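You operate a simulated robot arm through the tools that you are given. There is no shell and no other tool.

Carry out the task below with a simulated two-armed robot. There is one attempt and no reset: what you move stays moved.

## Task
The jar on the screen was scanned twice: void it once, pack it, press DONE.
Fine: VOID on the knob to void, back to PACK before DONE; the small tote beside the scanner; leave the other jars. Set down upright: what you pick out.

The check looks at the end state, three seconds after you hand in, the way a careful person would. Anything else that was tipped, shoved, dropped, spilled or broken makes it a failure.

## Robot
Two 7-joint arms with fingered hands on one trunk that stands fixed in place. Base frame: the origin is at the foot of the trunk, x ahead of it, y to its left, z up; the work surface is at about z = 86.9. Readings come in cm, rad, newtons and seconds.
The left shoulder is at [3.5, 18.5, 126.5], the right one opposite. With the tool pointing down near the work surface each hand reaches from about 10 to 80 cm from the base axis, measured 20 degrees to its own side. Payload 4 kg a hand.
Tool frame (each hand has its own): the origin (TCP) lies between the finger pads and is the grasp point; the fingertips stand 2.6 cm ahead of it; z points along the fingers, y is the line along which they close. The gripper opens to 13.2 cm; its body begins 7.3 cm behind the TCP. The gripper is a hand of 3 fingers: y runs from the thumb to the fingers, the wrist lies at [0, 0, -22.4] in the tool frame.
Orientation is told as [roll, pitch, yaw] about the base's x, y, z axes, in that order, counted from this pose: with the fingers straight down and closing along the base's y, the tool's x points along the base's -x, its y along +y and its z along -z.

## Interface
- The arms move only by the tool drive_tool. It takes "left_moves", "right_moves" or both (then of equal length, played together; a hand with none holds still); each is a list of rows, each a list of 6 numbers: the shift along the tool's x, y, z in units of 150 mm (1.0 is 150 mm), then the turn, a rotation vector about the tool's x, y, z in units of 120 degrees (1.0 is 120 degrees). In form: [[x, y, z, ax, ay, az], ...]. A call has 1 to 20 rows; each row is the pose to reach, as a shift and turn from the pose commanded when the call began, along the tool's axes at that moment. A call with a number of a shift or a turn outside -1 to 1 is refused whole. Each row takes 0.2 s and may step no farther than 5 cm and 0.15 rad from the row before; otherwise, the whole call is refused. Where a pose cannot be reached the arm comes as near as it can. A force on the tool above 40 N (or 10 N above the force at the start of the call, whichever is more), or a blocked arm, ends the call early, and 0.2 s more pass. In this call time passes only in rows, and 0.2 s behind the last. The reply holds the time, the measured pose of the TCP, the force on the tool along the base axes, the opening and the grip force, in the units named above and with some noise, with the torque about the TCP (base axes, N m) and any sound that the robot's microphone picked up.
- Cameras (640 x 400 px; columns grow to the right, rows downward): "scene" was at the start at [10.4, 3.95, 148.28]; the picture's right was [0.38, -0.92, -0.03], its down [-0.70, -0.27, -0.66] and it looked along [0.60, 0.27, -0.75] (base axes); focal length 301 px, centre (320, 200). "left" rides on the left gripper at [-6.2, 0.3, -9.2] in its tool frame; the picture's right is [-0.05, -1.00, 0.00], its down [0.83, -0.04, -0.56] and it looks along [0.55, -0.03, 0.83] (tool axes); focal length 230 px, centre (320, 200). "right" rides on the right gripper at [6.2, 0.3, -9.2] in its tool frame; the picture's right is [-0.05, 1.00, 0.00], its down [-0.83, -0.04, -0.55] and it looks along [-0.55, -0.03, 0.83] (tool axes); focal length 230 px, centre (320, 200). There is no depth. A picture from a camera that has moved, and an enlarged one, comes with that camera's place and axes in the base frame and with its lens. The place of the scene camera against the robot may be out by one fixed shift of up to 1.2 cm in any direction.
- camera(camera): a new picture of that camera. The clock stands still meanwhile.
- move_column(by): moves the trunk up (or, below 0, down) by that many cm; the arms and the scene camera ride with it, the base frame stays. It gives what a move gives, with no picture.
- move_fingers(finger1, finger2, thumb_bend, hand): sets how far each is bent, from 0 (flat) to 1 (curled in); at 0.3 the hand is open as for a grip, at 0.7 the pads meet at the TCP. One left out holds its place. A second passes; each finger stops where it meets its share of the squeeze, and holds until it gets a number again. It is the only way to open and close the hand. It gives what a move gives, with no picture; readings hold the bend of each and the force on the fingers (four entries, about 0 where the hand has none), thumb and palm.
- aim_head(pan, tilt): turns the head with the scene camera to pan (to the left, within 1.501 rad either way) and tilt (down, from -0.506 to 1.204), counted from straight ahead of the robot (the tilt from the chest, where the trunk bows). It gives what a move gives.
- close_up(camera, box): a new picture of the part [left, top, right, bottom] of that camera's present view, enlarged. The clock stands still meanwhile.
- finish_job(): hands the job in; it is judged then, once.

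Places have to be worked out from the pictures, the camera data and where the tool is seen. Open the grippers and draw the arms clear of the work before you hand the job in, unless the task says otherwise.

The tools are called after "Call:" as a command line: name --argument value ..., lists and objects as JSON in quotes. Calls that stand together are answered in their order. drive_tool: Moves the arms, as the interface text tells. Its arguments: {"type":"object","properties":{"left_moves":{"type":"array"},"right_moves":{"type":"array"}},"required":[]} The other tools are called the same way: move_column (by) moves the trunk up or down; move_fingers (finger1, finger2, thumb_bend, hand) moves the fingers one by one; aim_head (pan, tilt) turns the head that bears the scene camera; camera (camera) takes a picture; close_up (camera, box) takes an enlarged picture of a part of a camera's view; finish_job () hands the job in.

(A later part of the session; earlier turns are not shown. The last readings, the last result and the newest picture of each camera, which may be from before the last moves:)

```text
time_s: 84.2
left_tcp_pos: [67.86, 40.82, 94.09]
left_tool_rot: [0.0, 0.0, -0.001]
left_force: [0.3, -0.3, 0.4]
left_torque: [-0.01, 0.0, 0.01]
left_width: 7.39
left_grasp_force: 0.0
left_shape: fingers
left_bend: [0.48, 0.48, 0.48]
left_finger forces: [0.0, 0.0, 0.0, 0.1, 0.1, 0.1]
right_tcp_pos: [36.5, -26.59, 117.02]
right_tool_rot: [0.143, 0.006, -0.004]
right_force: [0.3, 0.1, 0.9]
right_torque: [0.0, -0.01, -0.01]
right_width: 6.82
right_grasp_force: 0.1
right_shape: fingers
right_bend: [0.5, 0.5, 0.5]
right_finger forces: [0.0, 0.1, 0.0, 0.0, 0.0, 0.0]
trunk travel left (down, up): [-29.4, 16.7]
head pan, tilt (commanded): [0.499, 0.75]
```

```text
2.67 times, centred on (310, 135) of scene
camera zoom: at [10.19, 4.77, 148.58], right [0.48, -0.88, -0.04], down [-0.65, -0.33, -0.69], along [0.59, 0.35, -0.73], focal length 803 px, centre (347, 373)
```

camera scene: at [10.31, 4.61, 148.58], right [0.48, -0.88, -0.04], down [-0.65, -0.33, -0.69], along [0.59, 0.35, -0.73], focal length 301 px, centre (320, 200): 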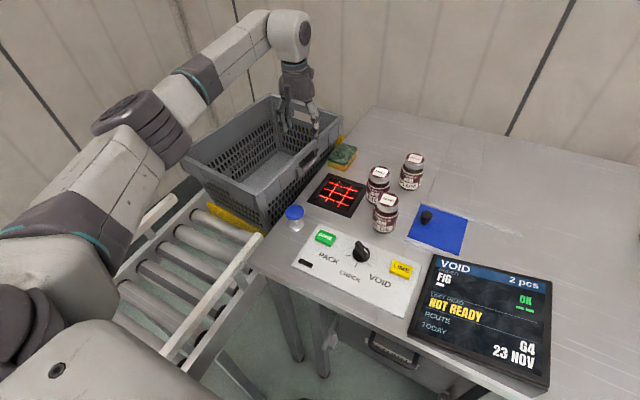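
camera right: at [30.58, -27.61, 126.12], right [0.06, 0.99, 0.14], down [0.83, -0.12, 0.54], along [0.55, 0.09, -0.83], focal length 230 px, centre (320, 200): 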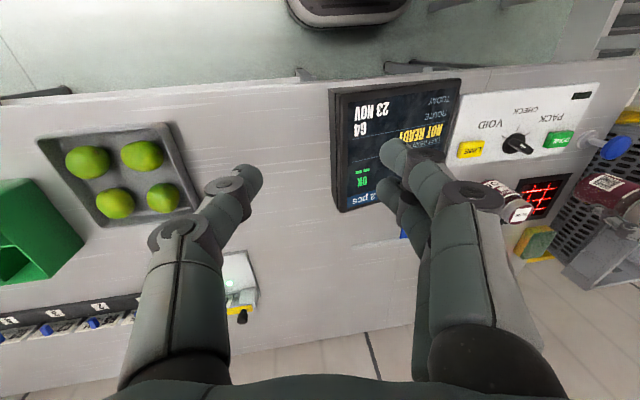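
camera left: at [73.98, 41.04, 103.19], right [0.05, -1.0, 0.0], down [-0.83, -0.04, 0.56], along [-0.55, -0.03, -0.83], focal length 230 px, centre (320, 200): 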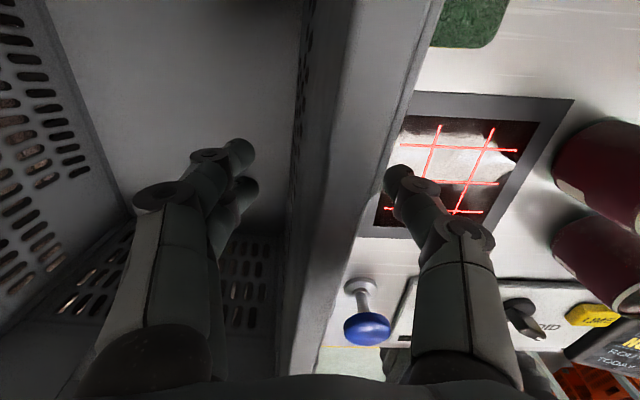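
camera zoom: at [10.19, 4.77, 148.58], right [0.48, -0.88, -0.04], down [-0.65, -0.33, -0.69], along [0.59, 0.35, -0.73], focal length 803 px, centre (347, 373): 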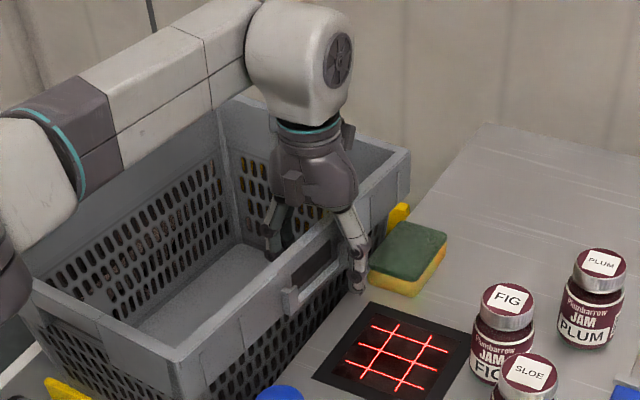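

Now straddling. I push toward +y with the thumb, in small steps.

Call:
drive_tool --left_moves '[[0, 0.04, 0, 0, 0, 0], [0, 0.08, 0, 0, 0, 0], [0, 0.12, 0, 0, 0, 0], [0, 0.16, 0, 0, 0, 0]]'

Call:
camera --camera "left"

Call:
camera --camera "scene"

```text
time_s: 85.2
left_tcp_pos: [67.95, 43.09, 94.1]
left_tool_rot: [0.001, 0.0, 0.001]
left_force: [0.5, 0.0, -0.2]
left_torque: [0.0, 0.0, 0.01]
left_width: 7.45
left_grasp_force: 0.1
left_shape: fingers
left_bend: [0.48, 0.48, 0.48]
left_finger forces: [0.0, 0.0, 0.1, 0.0, 0.0, 0.1]
right_tcp_pos: [36.52, -26.57, 117.03]
right_tool_rot: [0.141, 0.005, -0.004]
right_force: [0.3, 0.3, 0.9]
right_torque: [0.02, -0.02, 0.0]
right_width: 6.8
right_grasp_force: 0.0
right_shape: fingers
right_bend: [0.5, 0.5, 0.5]
right_finger forces: [0.0, 0.0, 0.0, 0.0, 0.1, 0.0]
trunk travel left (down, up): [-29.4, 16.7]
head pan, tilt (commanded): [0.499, 0.75]
```

```text
taken
camera left: at [74.11, 43.51, 103.18], right [0.05, -1.0, 0.0], down [-0.83, -0.04, 0.55], along [-0.55, -0.03, -0.83], focal length 230 px, centre (320, 200)
```

left: 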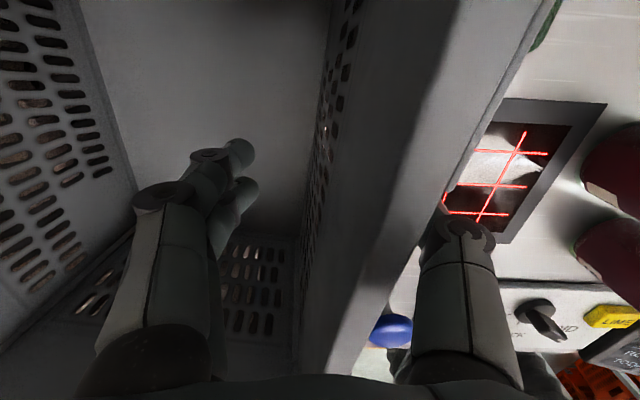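

```text
taken
camera scene: at [10.19, 4.76, 148.58], right [0.48, -0.88, -0.04], down [-0.65, -0.33, -0.69], along [0.59, 0.35, -0.73], focal length 301 px, centre (320, 200)
```

scene: 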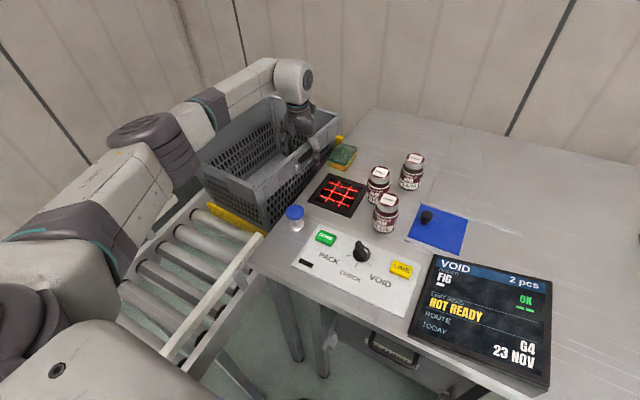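

No contact yet; the thumb tip is now beneath the rim lip. I continue.

Call:
drive_tool --left_moves '[[0, 0.035, 0, 0, 0, 0], [0, 0.07, 0, 0, 0, 0], [0, 0.105, 0, 0, 0, 0], [0, 0.14, 0, 0, 0, 0]]'

Call:
camera --camera "scene"

Call:
close_up --camera "scene" --box '[160, 70, 360, 260]'

```text
time_s: 86.2
left_tcp_pos: [68.05, 45.34, 94.04]
left_tool_rot: [0.001, 0.0, -0.002]
left_force: [-0.6, -0.4, 0.0]
left_torque: [-0.01, -0.02, 0.01]
left_width: 7.49
left_grasp_force: 0.1
left_shape: fingers
left_bend: [0.48, 0.48, 0.48]
left_finger forces: [0.1, 0.0, 0.0, 0.0, 0.6, 0.0]
right_tcp_pos: [36.43, -26.53, 117.0]
right_tool_rot: [0.142, 0.005, -0.003]
right_force: [-0.2, -0.9, 0.5]
right_torque: [-0.02, -0.01, 0.01]
right_width: 6.85
right_grasp_force: 0.0
right_shape: fingers
right_bend: [0.5, 0.5, 0.5]
right_finger forces: [0.0, 0.0, 0.0, 0.1, 0.0, 0.0]
trunk travel left (down, up): [-29.4, 16.7]
head pan, tilt (commanded): [0.499, 0.75]
```

```text
taken
camera scene: at [10.2, 4.76, 148.58], right [0.48, -0.88, -0.04], down [-0.65, -0.33, -0.69], along [0.59, 0.35, -0.73], focal length 301 px, centre (320, 200)
```

scene: 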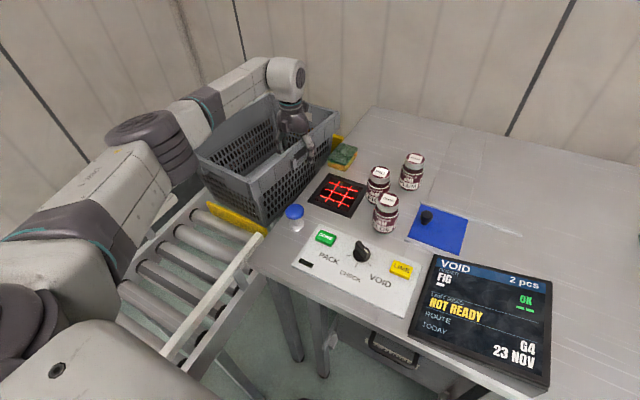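

```text
2.11 times, centred on (260, 165) of scene
camera zoom: at [10.2, 4.76, 148.58], right [0.48, -0.88, -0.04], down [-0.65, -0.33, -0.69], along [0.59, 0.35, -0.73], focal length 634 px, centre (446, 274)
```

zoom: 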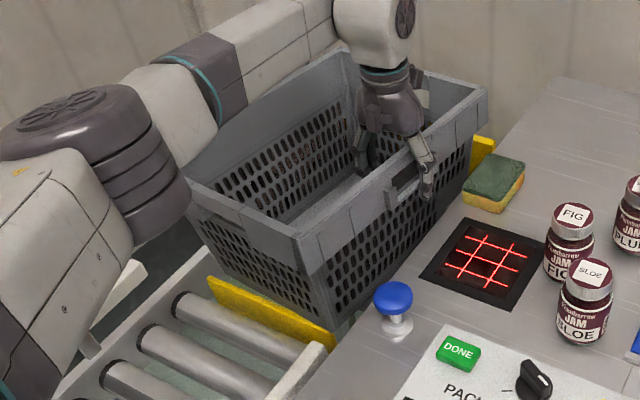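

The whole tote slid toward +y, but it rotated the wrong way a bit. I back the thumb out from under the lip, lift, and look at the tote from the side again to measure it properly.

Call:
drive_tool --left_moves '[[0, -0.08, 0, 0, 0, 0], [0, -0.17, 0, 0, 0, 0], [0, -0.25, 0, 0, 0, 0], [0, -0.25, -0.3, 0, 0, 0], [0, -0.25, -0.6, 0, 0, 0], [0, -0.25, -0.9, 0, 0, 0]]'

Call:
drive_tool --left_moves '[[0.1, -0.1, -0.1, 0, 0, 0.06], [0.2, -0.25, -0.2, 0, 0, 0.12], [0.3, -0.4, -0.3, 0, 0, 0.18], [0.4, -0.55, -0.4, 0, 0, 0.24], [0.5, -0.7, -0.5, 0, 0, 0.3], [0.55, -0.8, -0.6, 0, 0, 0.36], [0.6, -0.85, -0.7, 0, 0, 0.42], [0.65, -0.9, -0.8, 0, 0, 0.48]]'

Call:
camera --camera "left"

Call:
camera --camera "scene"

```text
time_s: 87.6
left_tcp_pos: [68.03, 41.43, 107.35]
left_tool_rot: [0.002, -0.001, -0.002]
left_force: [0.6, -0.2, -0.4]
left_torque: [-0.01, 0.0, 0.01]
left_width: 7.47
left_grasp_force: 0.0
left_shape: fingers
left_bend: [0.48, 0.48, 0.48]
left_finger forces: [0.0, 0.0, 0.1, 0.0, 0.0, 0.1]
right_tcp_pos: [36.42, -26.63, 116.92]
right_tool_rot: [0.14, 0.004, -0.005]
right_force: [0.1, -0.4, -0.4]
right_torque: [0.01, 0.01, 0.01]
right_width: 6.81
right_grasp_force: 0.1
right_shape: fingers
right_bend: [0.5, 0.5, 0.5]
right_finger forces: [0.0, 0.0, 0.1, 0.0, 0.0, 0.1]
trunk travel left (down, up): [-29.4, 16.7]
head pan, tilt (commanded): [0.499, 0.75]
```

```text
time_s: 89.4
left_tcp_pos: [58.08, 27.94, 119.46]
left_tool_rot: [-0.002, 0.0, -1.009]
left_force: [-0.2, -0.3, 1.0]
left_torque: [0.02, 0.0, 0.0]
left_width: 7.46
left_grasp_force: 0.1
left_shape: fingers
left_bend: [0.48, 0.48, 0.48]
left_finger forces: [0.0, 0.0, 0.0, 0.0, 0.1, 0.0]
right_tcp_pos: [36.37, -26.68, 116.96]
right_tool_rot: [0.141, 0.005, -0.003]
right_force: [0.6, 0.4, -0.5]
right_torque: [0.0, 0.04, 0.01]
right_width: 6.84
right_grasp_force: 0.1
right_shape: fingers
right_bend: [0.5, 0.5, 0.5]
right_finger forces: [0.1, 0.1, 0.0, 0.0, 0.1, 0.0]
trunk travel left (down, up): [-29.4, 16.7]
head pan, tilt (commanded): [0.499, 0.75]
```

```text
taken
camera left: at [61.64, 22.94, 128.64], right [-0.82, -0.58, 0.0], down [-0.48, 0.68, 0.56], along [-0.32, 0.45, -0.83], focal length 230 px, centre (320, 200)
```

left: 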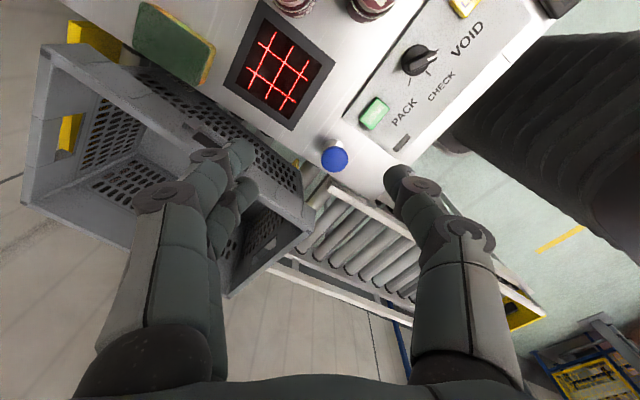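

```text
taken
camera scene: at [10.15, 4.72, 148.59], right [0.48, -0.88, -0.04], down [-0.65, -0.33, -0.69], along [0.59, 0.35, -0.73], focal length 301 px, centre (320, 200)
```

scene: 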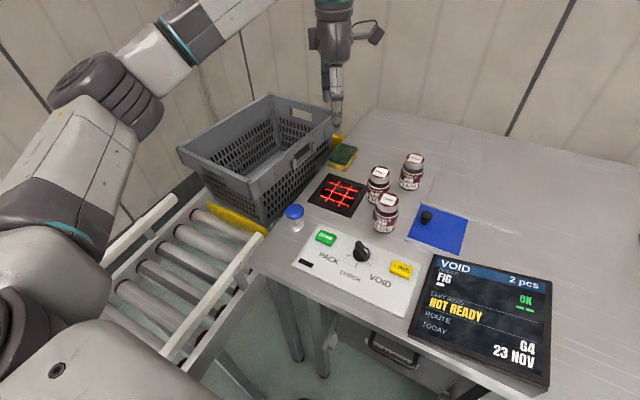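

I take enlarged views of both for measurement.

Call:
close_up --camera "left" --box '[0, 20, 360, 310]'

Call:
close_up --camera "scene" --box '[160, 80, 360, 260]'

```text
1.38 times, centred on (180, 165) of left
camera zoom: at [61.64, 22.94, 128.64], right [-0.82, -0.58, 0.0], down [-0.48, 0.68, 0.56], along [-0.32, 0.45, -0.83], focal length 317 px, centre (513, 248)
```

zoom: 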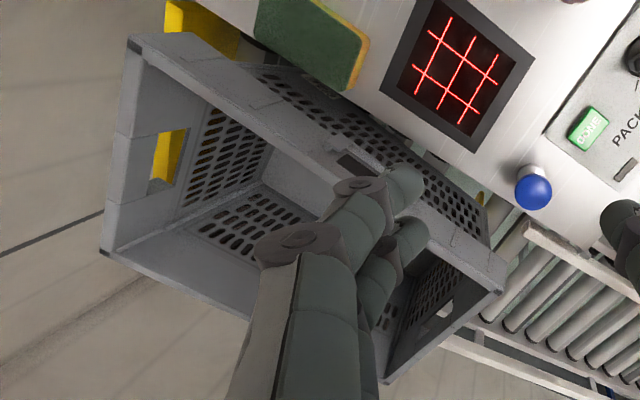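

```text
2.22 times, centred on (260, 170) of scene
camera zoom: at [10.15, 4.72, 148.59], right [0.48, -0.88, -0.04], down [-0.65, -0.33, -0.69], along [0.59, 0.35, -0.73], focal length 669 px, centre (453, 267)
```

zoom: 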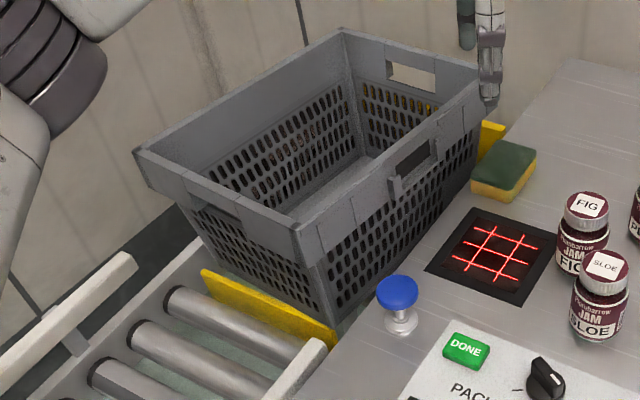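

Scene measurements say the tote now sits about 5–6° clockwise with the far end at the right place. So one more inside push of the near end toward −y, by about 3 cm, should square it. I go back in with a closed hand.

Call:
move_fingers --hand "left" --finger1 0.68 --finger2 0.68 --thumb_bend 0.68

Call:
drive_tool --left_moves '[[0.106, 0.067, 0.017, 0, 0, -0.06], [0.212, 0.133, 0.033, 0, 0, -0.12], [0.317, 0.2, 0.05, 0, 0, -0.18], [0.423, 0.267, 0.067, 0, 0, -0.24], [0.529, 0.333, 0.083, 0, 0, -0.3], [0.635, 0.4, 0.1, 0, 0, -0.36], [0.74, 0.466, 0.117, 0, 0, -0.42], [0.846, 0.533, 0.133, 0, 0, -0.482]]'

Call:
drive_tool --left_moves '[[0, 0.3, 0, 0, 0, 0], [0, 0.6, 0.05, 0, 0, 0], [0, 0.94, 0.15, 0, 0, 0], [0, 0.97, 0.4, 0, 0, 0], [0, 0.97, 0.7, 0, 0, 0]]'

Call:
camera --camera "left"

```text
time_s: 90.4
left_tcp_pos: [58.05, 28.15, 119.37]
left_tool_rot: [0.0, 0.0, -1.008]
left_force: [-0.6, -0.4, -0.1]
left_torque: [-0.05, 0.04, -0.04]
left_width: 1.18
left_grasp_force: 0.1
left_shape: fingers
left_bend: [0.68, 0.68, 0.68]
left_finger forces: [0.0, 0.0, 0.0, 0.1, 0.0, 0.0]
right_tcp_pos: [36.49, -26.44, 116.95]
right_tool_rot: [0.141, 0.005, -0.005]
right_force: [0.2, -0.2, -0.8]
right_torque: [0.02, 0.04, -0.04]
right_width: 6.82
right_grasp_force: 0.1
right_shape: fingers
right_bend: [0.5, 0.5, 0.5]
right_finger forces: [0.0, 0.0, 0.0, 0.0, 0.0, 0.0]
trunk travel left (down, up): [-29.4, 16.7]
head pan, tilt (commanded): [0.499, 0.75]
```

```text
time_s: 92.2
left_tcp_pos: [58.06, 42.96, 117.56]
left_tool_rot: [0.0, 0.001, 0.006]
left_force: [-0.5, 0.5, -0.7]
left_torque: [-0.02, -0.02, 0.02]
left_width: 1.13
left_grasp_force: 0.0
left_shape: fingers
left_bend: [0.68, 0.68, 0.68]
left_finger forces: [0.0, 0.0, 0.0, 0.0, 0.0, 0.0]
right_tcp_pos: [36.43, -26.43, 117.02]
right_tool_rot: [0.142, 0.005, -0.004]
right_force: [-0.6, 0.8, 0.5]
right_torque: [-0.01, -0.01, 0.01]
right_width: 6.83
right_grasp_force: 0.2
right_shape: fingers
right_bend: [0.5, 0.5, 0.5]
right_finger forces: [0.1, 0.0, 0.1, 0.0, 0.0, 0.1]
trunk travel left (down, up): [-29.4, 16.7]
head pan, tilt (commanded): [0.499, 0.75]
```

```text
refused: row 3 steps farther than a row can; nothing moved
```

```text
taken
camera left: at [64.26, 43.25, 126.77], right [0.06, -1.0, 0.0], down [-0.83, -0.05, 0.56], along [-0.55, -0.03, -0.83], focal length 230 px, centre (320, 200)
```

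left: 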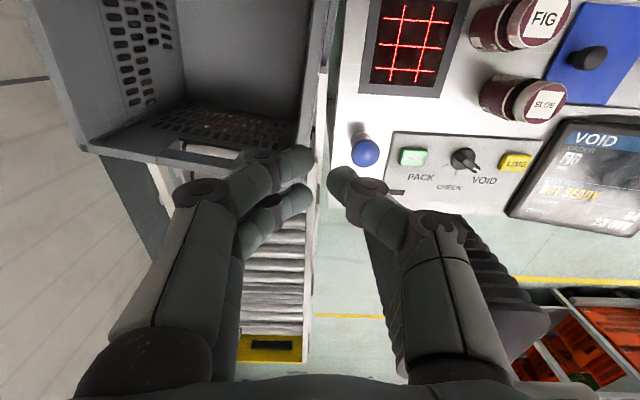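

One row was too long; I resend it with smaller steps.

Call:
drive_tool --left_moves '[[0, 0.3, 0, 0, 0, 0], [0, 0.6, 0.05, 0, 0, 0], [0, 0.88, 0.1, 0, 0, 0], [0, 0.97, 0.35, 0, 0, 0], [0, 0.97, 0.65, 0, 0, 0], [0, 0.97, 0.95, 0, 0, 0]]'

Call:
camera --camera "left"

```text
time_s: 93.6
left_tcp_pos: [58.29, 57.67, 103.26]
left_tool_rot: [-0.001, 0.0, 0.002]
left_force: [-0.2, 0.0, 0.8]
left_torque: [-0.01, 0.04, 0.02]
left_width: 1.14
left_grasp_force: 0.1
left_shape: fingers
left_bend: [0.68, 0.68, 0.68]
left_finger forces: [0.1, 0.1, 0.1, 0.1, 0.1, 0.0]
right_tcp_pos: [36.45, -26.51, 116.96]
right_tool_rot: [0.139, 0.004, -0.003]
right_force: [-0.6, -0.4, 0.2]
right_torque: [0.0, -0.04, 0.01]
right_width: 6.85
right_grasp_force: 0.1
right_shape: fingers
right_bend: [0.5, 0.5, 0.5]
right_finger forces: [0.1, 0.1, 0.0, 0.0, 0.0, 0.1]
trunk travel left (down, up): [-29.4, 16.7]
head pan, tilt (commanded): [0.499, 0.75]
```

```text
taken
camera left: at [64.4, 58.04, 112.39], right [0.06, -1.0, 0.0], down [-0.83, -0.05, 0.56], along [-0.55, -0.03, -0.83], focal length 230 px, centre (320, 200)
```

left: 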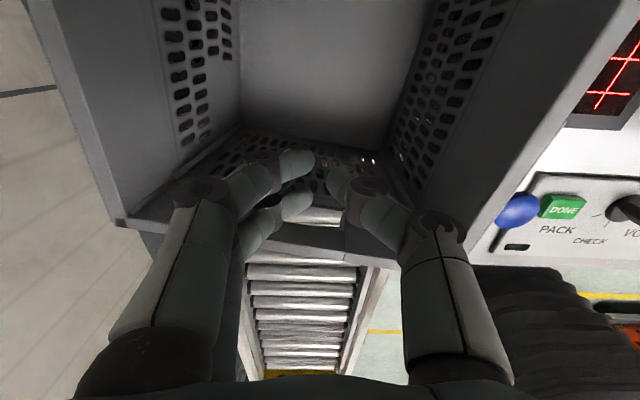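

Now descending inside the tote again, then pushing −y step by step.

Call:
drive_tool --left_moves '[[0, 0, 0.27, 0, 0, 0], [0, 0, 0.54, 0, 0, 0], [0, 0, 0.8, 0, 0, 0], [0, 0, 1.0, 0, 0, 0]]'

Call:
drive_tool --left_moves '[[0, -0.12, 0, 0, 0, 0], [0, -0.24, 0, 0, 0, 0], [0, -0.33, 0, 0, 0, 0], [0, -0.38, 0, 0, 0, 0], [0, -0.43, 0, 0, 0, 0], [0, -0.48, 0, 0, 0, 0]]'

Call:
close_up --camera "scene" --box '[160, 80, 360, 260]'

```text
time_s: 94.6
left_tcp_pos: [58.06, 57.82, 88.21]
left_tool_rot: [0.0, 0.0, 0.003]
left_force: [-0.1, -0.4, -1.0]
left_torque: [-0.01, 0.05, 0.01]
left_width: 1.11
left_grasp_force: 0.1
left_shape: fingers
left_bend: [0.68, 0.68, 0.68]
left_finger forces: [0.0, 0.1, 0.0, 0.1, 0.0, 0.1]
right_tcp_pos: [36.51, -26.55, 116.99]
right_tool_rot: [0.142, 0.005, -0.002]
right_force: [0.2, -0.1, -0.3]
right_torque: [-0.01, -0.02, 0.02]
right_width: 6.81
right_grasp_force: 0.1
right_shape: fingers
right_bend: [0.5, 0.5, 0.5]
right_finger forces: [0.0, 0.0, 0.1, 0.0, 0.1, 0.0]
trunk travel left (down, up): [-29.4, 16.7]
head pan, tilt (commanded): [0.499, 0.75]
```

```text
time_s: 96.0
left_tcp_pos: [57.89, 50.52, 88.3]
left_tool_rot: [0.0, -0.001, 0.003]
left_force: [-0.2, 1.8, 0.9]
left_torque: [-0.09, -0.02, -0.02]
left_width: 1.01
left_grasp_force: 1.2
left_shape: fingers
left_bend: [0.68, 0.68, 0.68]
left_finger forces: [0.0, 0.0, 0.1, 0.0, 2.2, 0.0]
right_tcp_pos: [36.46, -26.49, 117.01]
right_tool_rot: [0.142, 0.005, -0.002]
right_force: [0.3, -0.2, 0.6]
right_torque: [0.01, 0.02, -0.01]
right_width: 6.84
right_grasp_force: 0.1
right_shape: fingers
right_bend: [0.5, 0.5, 0.5]
right_finger forces: [0.0, 0.0, 0.0, 0.0, 0.0, 0.0]
trunk travel left (down, up): [-29.4, 16.7]
head pan, tilt (commanded): [0.499, 0.75]
```

```text
2.22 times, centred on (260, 170) of scene
camera zoom: at [10.17, 4.81, 148.58], right [0.48, -0.88, -0.03], down [-0.65, -0.33, -0.69], along [0.59, 0.35, -0.73], focal length 669 px, centre (453, 267)
```

zoom: 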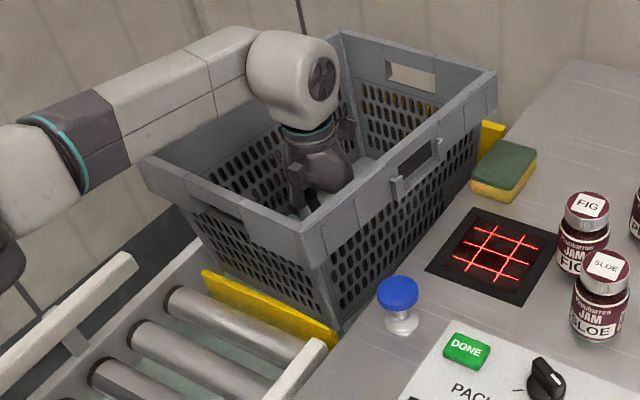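

That push mostly translated it. Better to square it against the stop itself: I'll push the front wall, from inside at its left part, toward −x. I move the hand within the tote to the left first.

Call:
drive_tool --left_moves '[[0, 0.2, 0, 0, 0, 0], [0.0, 0.45, 0, 0, 0, 0], [0.05, 0.7, 0, 0, 0, 0], [0.1, 0.92, 0, 0, 0, 0]]'

Call:
camera --camera "left"

Call:
close_up --camera "scene" --box '[160, 80, 360, 260]'

```text
time_s: 97.0
left_tcp_pos: [56.38, 64.27, 88.29]
left_tool_rot: [0.0, -0.001, 0.004]
left_force: [-0.2, 0.5, -0.5]
left_torque: [-0.01, 0.01, 0.01]
left_width: 1.08
left_grasp_force: 0.1
left_shape: fingers
left_bend: [0.68, 0.68, 0.68]
left_finger forces: [0.1, 0.1, 0.1, 0.0, 0.0, 0.1]
right_tcp_pos: [36.43, -26.47, 117.04]
right_tool_rot: [0.14, 0.004, -0.003]
right_force: [-0.7, 0.4, 0.3]
right_torque: [0.02, -0.01, -0.02]
right_width: 6.8
right_grasp_force: 0.0
right_shape: fingers
right_bend: [0.5, 0.5, 0.5]
right_finger forces: [0.1, 0.0, 0.0, 0.0, 0.1, 0.1]
trunk travel left (down, up): [-29.4, 16.7]
head pan, tilt (commanded): [0.499, 0.75]
```

```text
taken
camera left: at [62.58, 64.58, 97.52], right [0.05, -1.0, 0.0], down [-0.83, -0.05, 0.56], along [-0.55, -0.03, -0.83], focal length 230 px, centre (320, 200)
```

left: 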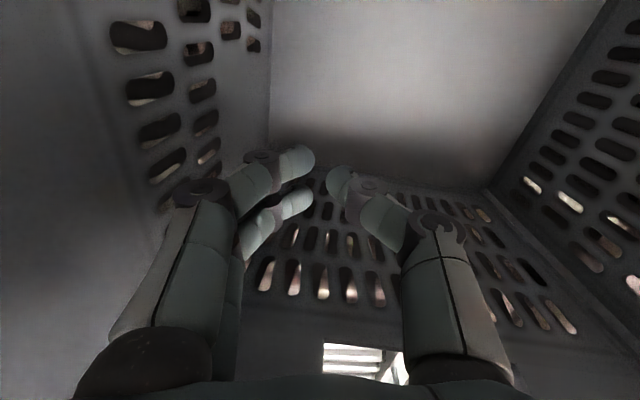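

```text
2.22 times, centred on (260, 170) of scene
camera zoom: at [10.16, 4.84, 148.58], right [0.48, -0.88, -0.03], down [-0.65, -0.33, -0.69], along [0.59, 0.35, -0.73], focal length 669 px, centre (453, 267)
```

zoom: 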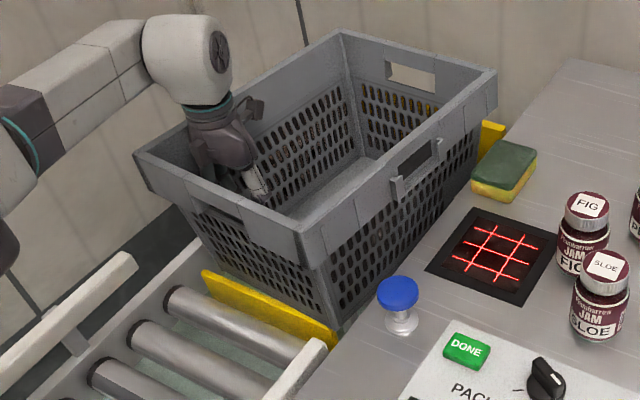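

Now I push the front wall toward −x in small steps.

Call:
drive_tool --left_moves '[[0.04, 0, 0, 0, 0, 0], [0.08, 0, 0, 0, 0, 0], [0.12, 0, 0, 0, 0, 0], [0.16, 0, 0, 0, 0, 0], [0.2, 0, 0, 0, 0, 0]]'

Call:
close_up --camera "scene" --box '[160, 80, 360, 260]'

```text
time_s: 98.2
left_tcp_pos: [53.48, 64.22, 88.19]
left_tool_rot: [-0.001, -0.001, 0.003]
left_force: [1.2, 0.1, 0.0]
left_torque: [0.03, -0.01, -0.03]
left_width: 1.1
left_grasp_force: 0.6
left_shape: fingers
left_bend: [0.68, 0.68, 0.68]
left_finger forces: [0.1, 1.1, 0.0, 0.1, 0.1, 0.1]
right_tcp_pos: [36.54, -26.54, 117.08]
right_tool_rot: [0.142, 0.006, -0.003]
right_force: [0.0, -0.7, 0.1]
right_torque: [0.0, 0.02, 0.0]
right_width: 6.83
right_grasp_force: 0.0
right_shape: fingers
right_bend: [0.5, 0.5, 0.5]
right_finger forces: [0.0, 0.1, 0.0, 0.0, 0.0, 0.1]
trunk travel left (down, up): [-29.4, 16.7]
head pan, tilt (commanded): [0.499, 0.75]
```

```text
2.22 times, centred on (260, 170) of scene
camera zoom: at [10.21, 4.78, 148.58], right [0.48, -0.88, -0.04], down [-0.65, -0.33, -0.69], along [0.59, 0.35, -0.73], focal length 669 px, centre (453, 267)
```

zoom: 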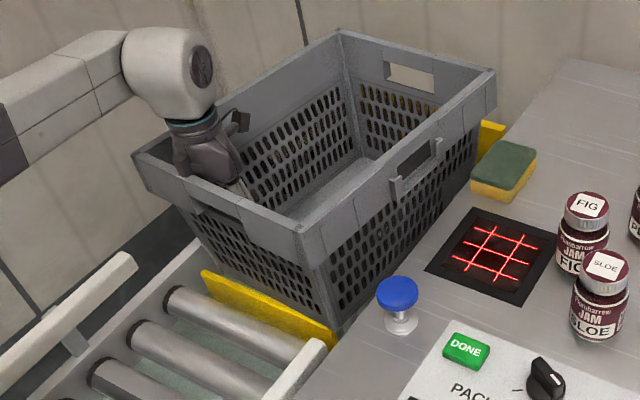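

Contact is just beginning. I continue toward −x.

Call:
drive_tool --left_moves '[[0.04, 0, 0, 0, 0, 0], [0.08, 0, 0, 0, 0, 0], [0.12, 0, 0, 0, 0, 0], [0.16, 0, 0, 0, 0, 0]]'

Call:
close_up --camera "scene" --box '[160, 80, 360, 260]'

```text
time_s: 99.2
left_tcp_pos: [51.14, 64.22, 88.08]
left_tool_rot: [-0.001, 0.005, 0.004]
left_force: [0.9, 1.6, -0.4]
left_torque: [-0.05, 0.09, 0.02]
left_width: 1.12
left_grasp_force: 0.8
left_shape: fingers
left_bend: [0.68, 0.67, 0.68]
left_finger forces: [0.1, 0.1, 0.1, 0.1, 0.0, 1.1]
right_tcp_pos: [36.6, -26.49, 116.96]
right_tool_rot: [0.142, 0.003, -0.002]
right_force: [-0.1, 0.2, -1.0]
right_torque: [0.0, 0.02, 0.02]
right_width: 6.83
right_grasp_force: 0.0
right_shape: fingers
right_bend: [0.5, 0.5, 0.5]
right_finger forces: [0.1, 0.0, 0.0, 0.0, 0.0, 0.0]
trunk travel left (down, up): [-29.4, 16.7]
head pan, tilt (commanded): [0.499, 0.75]
```

```text
2.22 times, centred on (260, 170) of scene
camera zoom: at [10.31, 4.8, 148.57], right [0.48, -0.88, -0.04], down [-0.65, -0.33, -0.68], along [0.59, 0.35, -0.73], focal length 669 px, centre (453, 267)
```

zoom: 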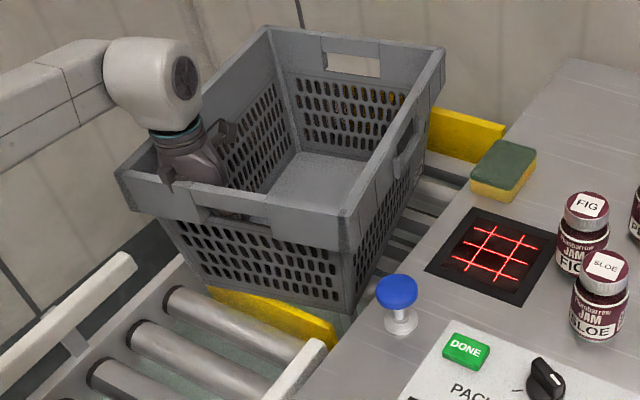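

The tote suddenly swung counter-clockwise. I pause briefly and re-check before doing more.

Call:
drive_tool --left_moves '[[-0.02, 0, 0, 0, 0, 0]]'

Call:
close_up --camera "scene" --box '[160, 80, 360, 260]'

Call:
camera --camera "left"

```text
time_s: 99.6
left_tcp_pos: [51.36, 64.23, 88.16]
left_tool_rot: [-0.001, 0.001, 0.002]
left_force: [0.3, 0.5, 0.2]
left_torque: [-0.01, 0.04, -0.03]
left_width: 1.1
left_grasp_force: 0.1
left_shape: fingers
left_bend: [0.68, 0.68, 0.68]
left_finger forces: [0.0, 0.1, 0.0, 0.1, 0.1, 0.1]
right_tcp_pos: [36.47, -26.6, 117.01]
right_tool_rot: [0.142, 0.004, -0.004]
right_force: [-0.8, 0.4, -0.3]
right_torque: [0.01, 0.03, 0.0]
right_width: 6.81
right_grasp_force: 0.1
right_shape: fingers
right_bend: [0.5, 0.5, 0.5]
right_finger forces: [0.0, 0.1, 0.0, 0.0, 0.0, 0.1]
trunk travel left (down, up): [-29.4, 16.7]
head pan, tilt (commanded): [0.499, 0.75]
```

```text
2.22 times, centred on (260, 170) of scene
camera zoom: at [10.24, 4.75, 148.58], right [0.48, -0.88, -0.04], down [-0.65, -0.33, -0.69], along [0.59, 0.35, -0.73], focal length 669 px, centre (453, 267)
```

zoom: 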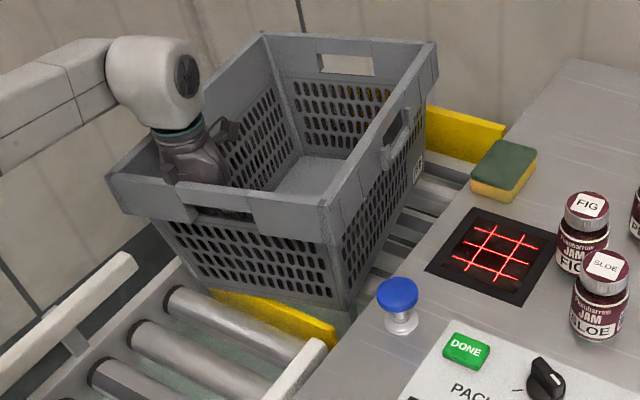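

```text
taken
camera left: at [57.59, 64.55, 97.39], right [0.06, -1.0, 0.0], down [-0.83, -0.05, 0.56], along [-0.56, -0.03, -0.83], focal length 230 px, centre (320, 200)
```

left: 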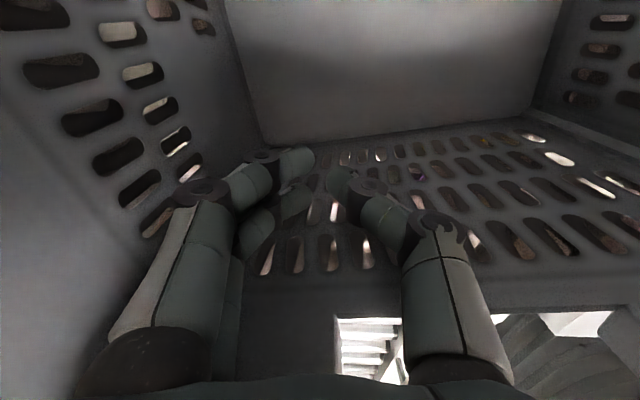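

The tote has over-rotated, and its front-left may be riding on the stop. I lift the hand out carefully and look again from the side.

Call:
drive_tool --left_moves '[[-0.05, 0, -0.2, 0, 0, 0], [-0.08, 0, -0.45, 0, 0, 0], [-0.08, 0, -0.7, 0, 0, 0], [-0.08, 0, -1.0, 0, 0, 0]]'

Call:
drive_tool --left_moves '[[-0.05, -0.25, -0.1, 0, 0, 0], [-0.1, -0.5, -0.2, 0, 0, 0.06], [-0.15, -0.75, -0.3, 0, 0, 0.12], [-0.2, -1.0, -0.4, 0, 0, 0.18]]'

Call:
camera --camera "left"

Call:
camera --camera "scene"

Call:
close_up --camera "scene" --box '[160, 80, 360, 260]'

```text
time_s: 100.6
left_tcp_pos: [52.65, 64.37, 103.09]
left_tool_rot: [0.001, 0.0, 0.004]
left_force: [0.2, 0.7, -0.4]
left_torque: [0.03, -0.01, -0.04]
left_width: 1.12
left_grasp_force: 0.0
left_shape: fingers
left_bend: [0.68, 0.68, 0.68]
left_finger forces: [0.0, 0.0, 0.0, 0.1, 0.0, 0.0]
right_tcp_pos: [36.37, -26.67, 117.07]
right_tool_rot: [0.14, 0.005, -0.003]
right_force: [-1.2, -0.6, -0.1]
right_torque: [-0.03, -0.02, -0.02]
right_width: 6.8
right_grasp_force: 0.1
right_shape: fingers
right_bend: [0.5, 0.5, 0.5]
right_finger forces: [0.0, 0.1, 0.0, 0.0, 0.0, 0.1]
trunk travel left (down, up): [-29.4, 16.7]
head pan, tilt (commanded): [0.499, 0.75]
```

```text
time_s: 101.6
left_tcp_pos: [55.75, 49.16, 109.32]
left_tool_rot: [0.004, 0.002, -0.375]
left_force: [0.1, 0.7, 0.0]
left_torque: [0.02, -0.02, 0.0]
left_width: 1.11
left_grasp_force: 0.1
left_shape: fingers
left_bend: [0.68, 0.68, 0.68]
left_finger forces: [0.0, 0.0, 0.0, 0.0, 0.0, 0.0]
right_tcp_pos: [36.46, -26.65, 117.03]
right_tool_rot: [0.141, 0.004, -0.003]
right_force: [0.8, -0.7, -0.5]
right_torque: [-0.02, -0.03, 0.0]
right_width: 6.83
right_grasp_force: 0.1
right_shape: fingers
right_bend: [0.5, 0.5, 0.5]
right_finger forces: [0.1, 0.1, 0.0, 0.0, 0.0, 0.1]
trunk travel left (down, up): [-29.4, 16.7]
head pan, tilt (commanded): [0.499, 0.75]
```

```text
taken
camera left: at [61.68, 47.21, 118.43], right [-0.32, -0.95, 0.0], down [-0.79, 0.26, 0.56], along [-0.53, 0.18, -0.83], focal length 230 px, centre (320, 200)
```

left: 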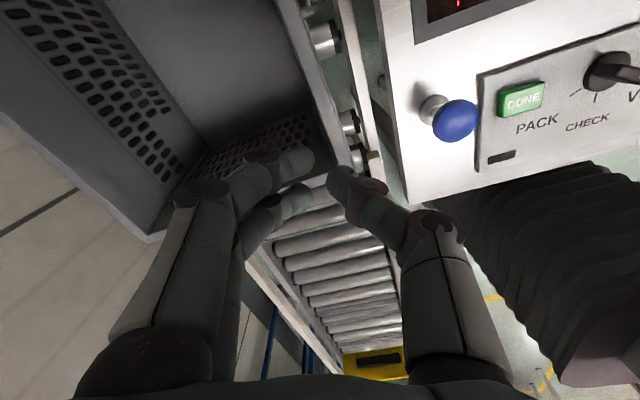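

```text
taken
camera scene: at [10.25, 4.61, 148.58], right [0.48, -0.88, -0.04], down [-0.65, -0.33, -0.69], along [0.59, 0.35, -0.73], focal length 301 px, centre (320, 200)
```

scene: 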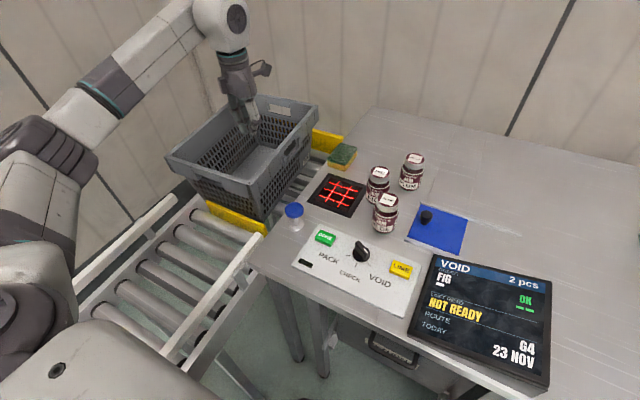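

```text
2.22 times, centred on (260, 170) of scene
camera zoom: at [10.25, 4.61, 148.58], right [0.48, -0.88, -0.04], down [-0.65, -0.33, -0.69], along [0.59, 0.35, -0.73], focal length 669 px, centre (453, 267)
```

zoom: 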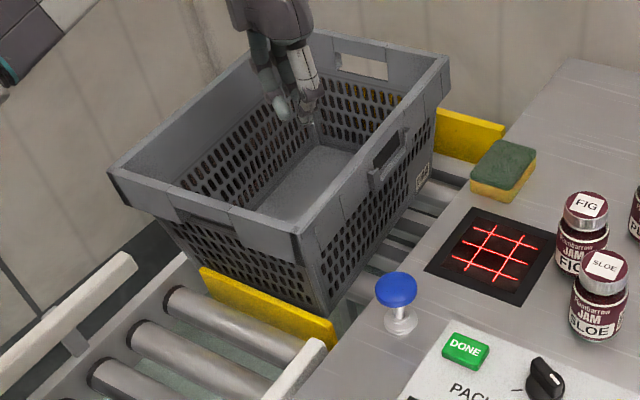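

The tote has settled well: square to the conveyor, against the stop, but about 3 cm too far toward +y (rollers visible on its right). I go back inside and slide it gently toward −y.

Call:
drive_tool --left_moves '[[0.009, 0.19, 0, 0, 0, -0.06], [0.019, 0.38, 0, 0, 0, -0.12], [0.028, 0.57, 0, 0, 0, -0.179]]'

Call:
drive_tool --left_moves '[[0, 0, 0.3, 0, 0, 0], [0, 0, 0.6, 0, 0, 0], [0, 0, 0.9, 0, 0, 0], [0, 0, 1.0, 0, 0, 0]]'

Call:
camera --camera "left"

Call:
camera --camera "scene"

```text
time_s: 102.4
left_tcp_pos: [58.37, 57.5, 108.99]
left_tool_rot: [0.0, 0.0, 0.002]
left_force: [0.0, -0.5, 0.6]
left_torque: [-0.02, -0.04, 0.0]
left_width: 1.13
left_grasp_force: 0.0
left_shape: fingers
left_bend: [0.68, 0.68, 0.68]
left_finger forces: [0.0, 0.0, 0.0, 0.1, 0.0, 0.0]
right_tcp_pos: [36.57, -26.41, 117.04]
right_tool_rot: [0.141, 0.005, -0.001]
right_force: [-0.5, -0.8, 1.2]
right_torque: [-0.02, -0.02, 0.04]
right_width: 6.83
right_grasp_force: 0.1
right_shape: fingers
right_bend: [0.5, 0.5, 0.5]
right_finger forces: [0.0, 0.0, 0.0, 0.0, 0.1, 0.0]
trunk travel left (down, up): [-29.4, 16.7]
head pan, tilt (commanded): [0.499, 0.75]
```

```text
time_s: 103.4
left_tcp_pos: [58.47, 57.48, 94.21]
left_tool_rot: [-0.001, 0.001, 0.001]
left_force: [-0.8, 0.0, -0.1]
left_torque: [0.0, 0.0, -0.02]
left_width: 1.11
left_grasp_force: 0.1
left_shape: fingers
left_bend: [0.68, 0.68, 0.68]
left_finger forces: [0.1, 0.0, 0.0, 0.0, 0.0, 0.0]
right_tcp_pos: [36.46, -26.65, 117.03]
right_tool_rot: [0.142, 0.005, -0.004]
right_force: [-0.1, 0.9, 0.6]
right_torque: [0.0, 0.03, 0.02]
right_width: 6.81
right_grasp_force: 0.0
right_shape: fingers
right_bend: [0.5, 0.5, 0.5]
right_finger forces: [0.0, 0.1, 0.0, 0.0, 0.0, 0.0]
trunk travel left (down, up): [-29.4, 16.7]
head pan, tilt (commanded): [0.499, 0.75]
```

```text
taken
camera left: at [64.58, 57.74, 103.47], right [0.05, -1.0, 0.0], down [-0.83, -0.04, 0.55], along [-0.55, -0.03, -0.83], focal length 230 px, centre (320, 200)
```

left: 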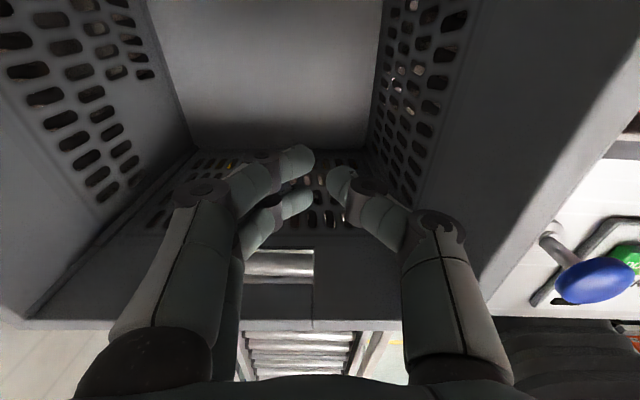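

```text
taken
camera scene: at [10.18, 4.8, 148.58], right [0.48, -0.88, -0.04], down [-0.65, -0.33, -0.69], along [0.59, 0.35, -0.73], focal length 301 px, centre (320, 200)
```

scene: 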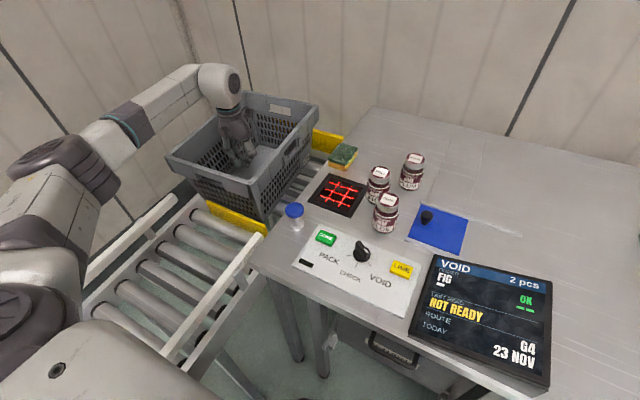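

The tote's near edge is parallel to y now. Comparing with the first pictures taken from the same head pose, it must move about 3.3 cm toward −y. I lower and push slowly, looking for contact.

Call:
drive_tool --left_moves '[[0, 0, 0.2, 0, 0, 0], [0, 0, 0.4, 0, 0, 0], [0, -0.13, 0.4, 0, 0, 0], [0, -0.26, 0.4, 0, 0, 0], [0, -0.34, 0.4, 0, 0, 0]]'

Call:
drive_tool --left_moves '[[0, -0.02, 0, 0, 0, 0], [0, -0.04, 0, 0, 0, 0], [0, -0.06, 0, 0, 0, 0], [0, -0.08, 0, 0, 0, 0]]'

Call:
close_up --camera "scene" --box '[160, 80, 360, 260]'

```text
time_s: 104.6
left_tcp_pos: [58.53, 52.1, 88.05]
left_tool_rot: [0.0, 0.002, -0.002]
left_force: [0.2, 1.8, -0.6]
left_torque: [0.02, -0.01, 0.02]
left_width: 1.04
left_grasp_force: 0.7
left_shape: fingers
left_bend: [0.68, 0.68, 0.68]
left_finger forces: [0.0, 0.0, 0.0, 0.1, 0.9, 0.0]
right_tcp_pos: [36.39, -26.52, 117.03]
right_tool_rot: [0.142, 0.004, -0.002]
right_force: [0.7, 0.2, 0.7]
right_torque: [0.02, 0.02, 0.0]
right_width: 6.85
right_grasp_force: 0.0
right_shape: fingers
right_bend: [0.5, 0.5, 0.5]
right_finger forces: [0.0, 0.0, 0.0, 0.0, 0.0, 0.0]
trunk travel left (down, up): [-29.4, 16.7]
head pan, tilt (commanded): [0.499, 0.75]
```

```text
time_s: 105.6
left_tcp_pos: [58.6, 50.93, 88.12]
left_tool_rot: [-0.001, -0.001, 0.002]
left_force: [0.4, 0.1, -0.2]
left_torque: [0.0, -0.02, 0.01]
left_width: 1.09
left_grasp_force: 0.3
left_shape: fingers
left_bend: [0.68, 0.68, 0.68]
left_finger forces: [0.1, 0.0, 0.0, 0.0, 0.8, 0.0]
right_tcp_pos: [36.48, -26.51, 117.06]
right_tool_rot: [0.139, 0.006, -0.004]
right_force: [0.2, -0.5, 0.6]
right_torque: [0.04, 0.01, 0.02]
right_width: 6.84
right_grasp_force: 0.2
right_shape: fingers
right_bend: [0.5, 0.5, 0.5]
right_finger forces: [0.1, 0.0, 0.1, 0.1, 0.0, 0.1]
trunk travel left (down, up): [-29.4, 16.7]
head pan, tilt (commanded): [0.499, 0.75]
```

```text
2.22 times, centred on (260, 170) of scene
camera zoom: at [10.19, 4.78, 148.58], right [0.48, -0.88, -0.04], down [-0.65, -0.33, -0.69], along [0.59, 0.35, -0.73], focal length 669 px, centre (453, 267)
```

zoom: 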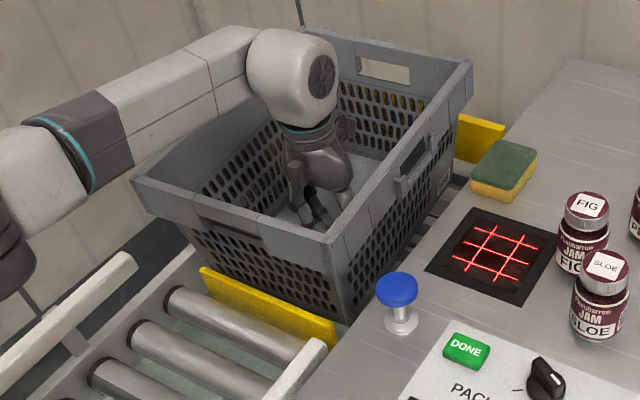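

Position now matches well (centre ≈ (70.1, 60.7)); it is about 4° off, which should settle against the stop by itself as before. I back off and lift the hand out, then re-check.

Call:
drive_tool --left_moves '[[0, 0.05, 0, 0, 0, 0], [0, 0.15, -0.1, 0, 0, 0], [0, 0.2, -0.4, 0, 0, 0], [0, 0.2, -0.7, 0, 0, 0], [0, 0.2, -1.0, 0, 0, 0]]'

Call:
close_up --camera "scene" --box '[160, 80, 360, 260]'

Call:
camera --camera "left"

```text
time_s: 106.8
left_tcp_pos: [58.71, 53.85, 103.12]
left_tool_rot: [0.002, 0.0, 0.001]
left_force: [0.4, -1.0, -0.3]
left_torque: [0.0, 0.01, 0.0]
left_width: 1.08
left_grasp_force: 0.0
left_shape: fingers
left_bend: [0.68, 0.68, 0.68]
left_finger forces: [0.0, 0.0, 0.0, 0.1, 0.0, 0.1]
right_tcp_pos: [36.5, -26.56, 116.97]
right_tool_rot: [0.141, 0.005, -0.003]
right_force: [0.5, 0.5, 0.2]
right_torque: [0.02, -0.01, 0.01]
right_width: 6.84
right_grasp_force: 0.1
right_shape: fingers
right_bend: [0.5, 0.5, 0.5]
right_finger forces: [0.0, 0.0, 0.0, 0.0, 0.1, 0.0]
trunk travel left (down, up): [-29.4, 16.7]
head pan, tilt (commanded): [0.499, 0.75]
```

```text
2.22 times, centred on (260, 170) of scene
camera zoom: at [10.14, 4.71, 148.59], right [0.48, -0.88, -0.04], down [-0.65, -0.33, -0.69], along [0.59, 0.35, -0.73], focal length 669 px, centre (453, 267)
```

zoom: 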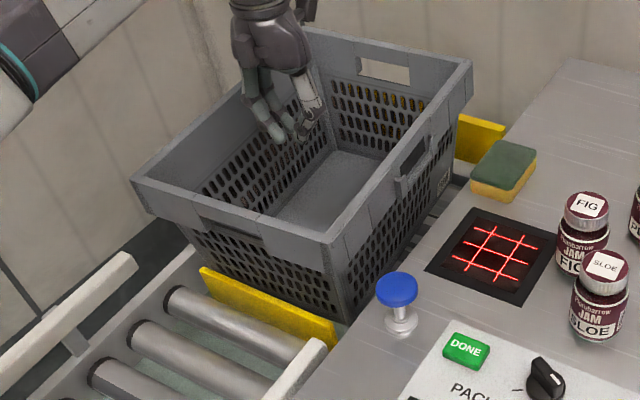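

```text
taken
camera left: at [64.85, 54.21, 112.35], right [0.05, -1.0, 0.0], down [-0.83, -0.05, 0.56], along [-0.55, -0.03, -0.83], focal length 230 px, centre (320, 200)
```

left: 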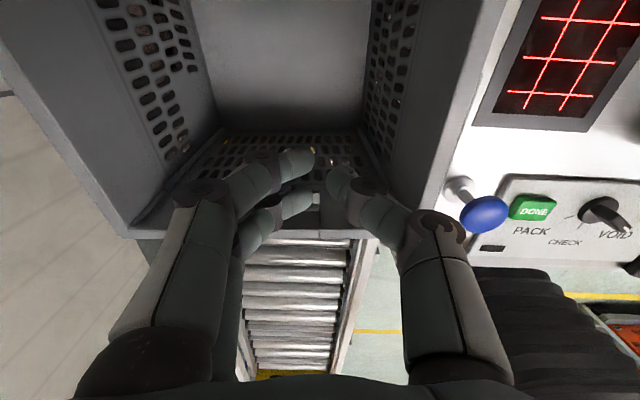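

The tote is back close to its original place. Now back to the reader: the glass showed an irregular whitish patch in some hand-camera views and a sponge lies next to it, so I inspect the glass closely.

Call:
drive_tool --left_moves '[[-0.1, -0.25, -0.1, 0, 0, 0], [-0.25, -0.5, -0.2, 0, 0, 0], [-0.4, -0.75, -0.2, 0, 0, 0], [-0.55, -0.98, -0.2, 0, 0, 0]]'

Call:
camera --camera "left"

Call:
close_up --camera "left" --box '[260, 40, 460, 200]'

Call:
close_up --camera "scene" --box '[305, 165, 375, 220]'

```text
time_s: 107.8
left_tcp_pos: [66.76, 39.2, 106.33]
left_tool_rot: [0.001, 0.002, 0.004]
left_force: [-0.2, -0.9, 0.6]
left_torque: [0.04, 0.02, -0.01]
left_width: 1.13
left_grasp_force: 0.1
left_shape: fingers
left_bend: [0.68, 0.68, 0.68]
left_finger forces: [0.0, 0.0, 0.0, 0.1, 0.0, 0.0]
right_tcp_pos: [36.61, -26.73, 117.01]
right_tool_rot: [0.143, 0.006, -0.002]
right_force: [-0.9, -1.1, 0.2]
right_torque: [0.05, -0.01, 0.01]
right_width: 6.84
right_grasp_force: 0.0
right_shape: fingers
right_bend: [0.5, 0.5, 0.5]
right_finger forces: [0.1, 0.1, 0.0, 0.0, 0.1, 0.1]
trunk travel left (down, up): [-29.4, 16.7]
head pan, tilt (commanded): [0.499, 0.75]
```

```text
taken
camera left: at [73.05, 39.53, 115.45], right [0.06, -1.0, 0.0], down [-0.83, -0.05, 0.56], along [-0.56, -0.03, -0.83], focal length 230 px, centre (320, 200)
```

left: 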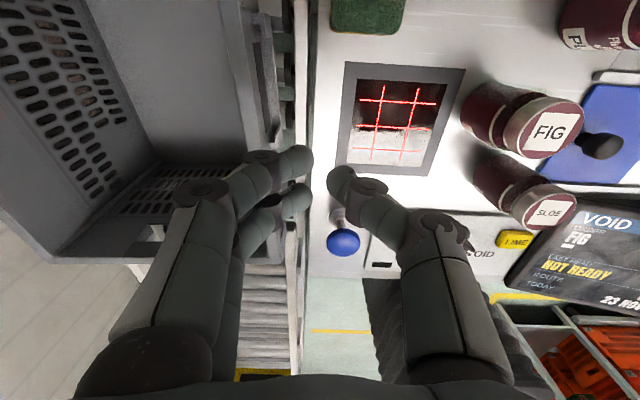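

```text
2.50 times, centred on (360, 120) of left
camera zoom: at [73.05, 39.53, 115.45], right [0.06, -1.0, 0.0], down [-0.83, -0.05, 0.56], along [-0.56, -0.03, -0.83], focal length 575 px, centre (220, 400)
```

zoom: 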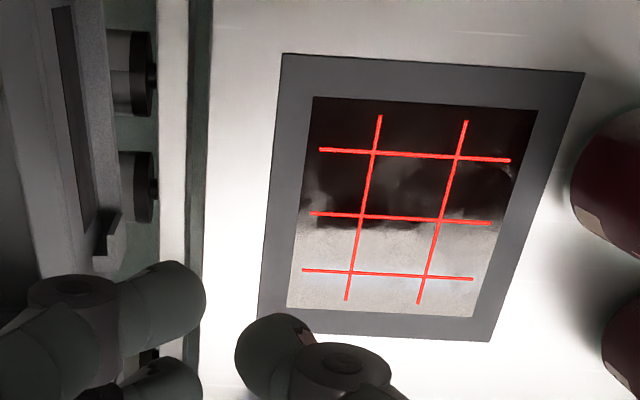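

```text
7.27 times, centred on (340, 192) of scene
camera zoom: at [10.31, 4.57, 148.58], right [0.48, -0.88, -0.04], down [-0.65, -0.33, -0.69], along [0.59, 0.35, -0.73], focal length 2191 px, centre (174, 254)
```

zoom: 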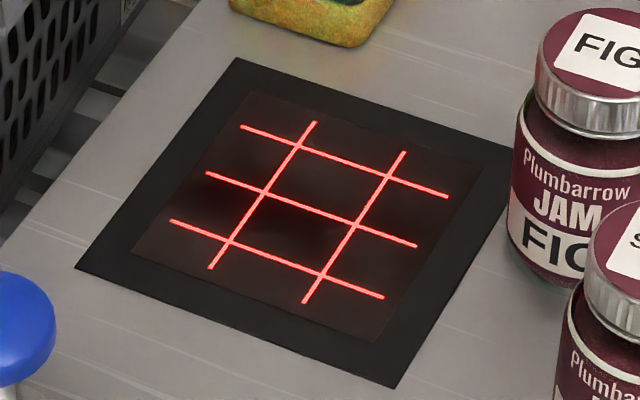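

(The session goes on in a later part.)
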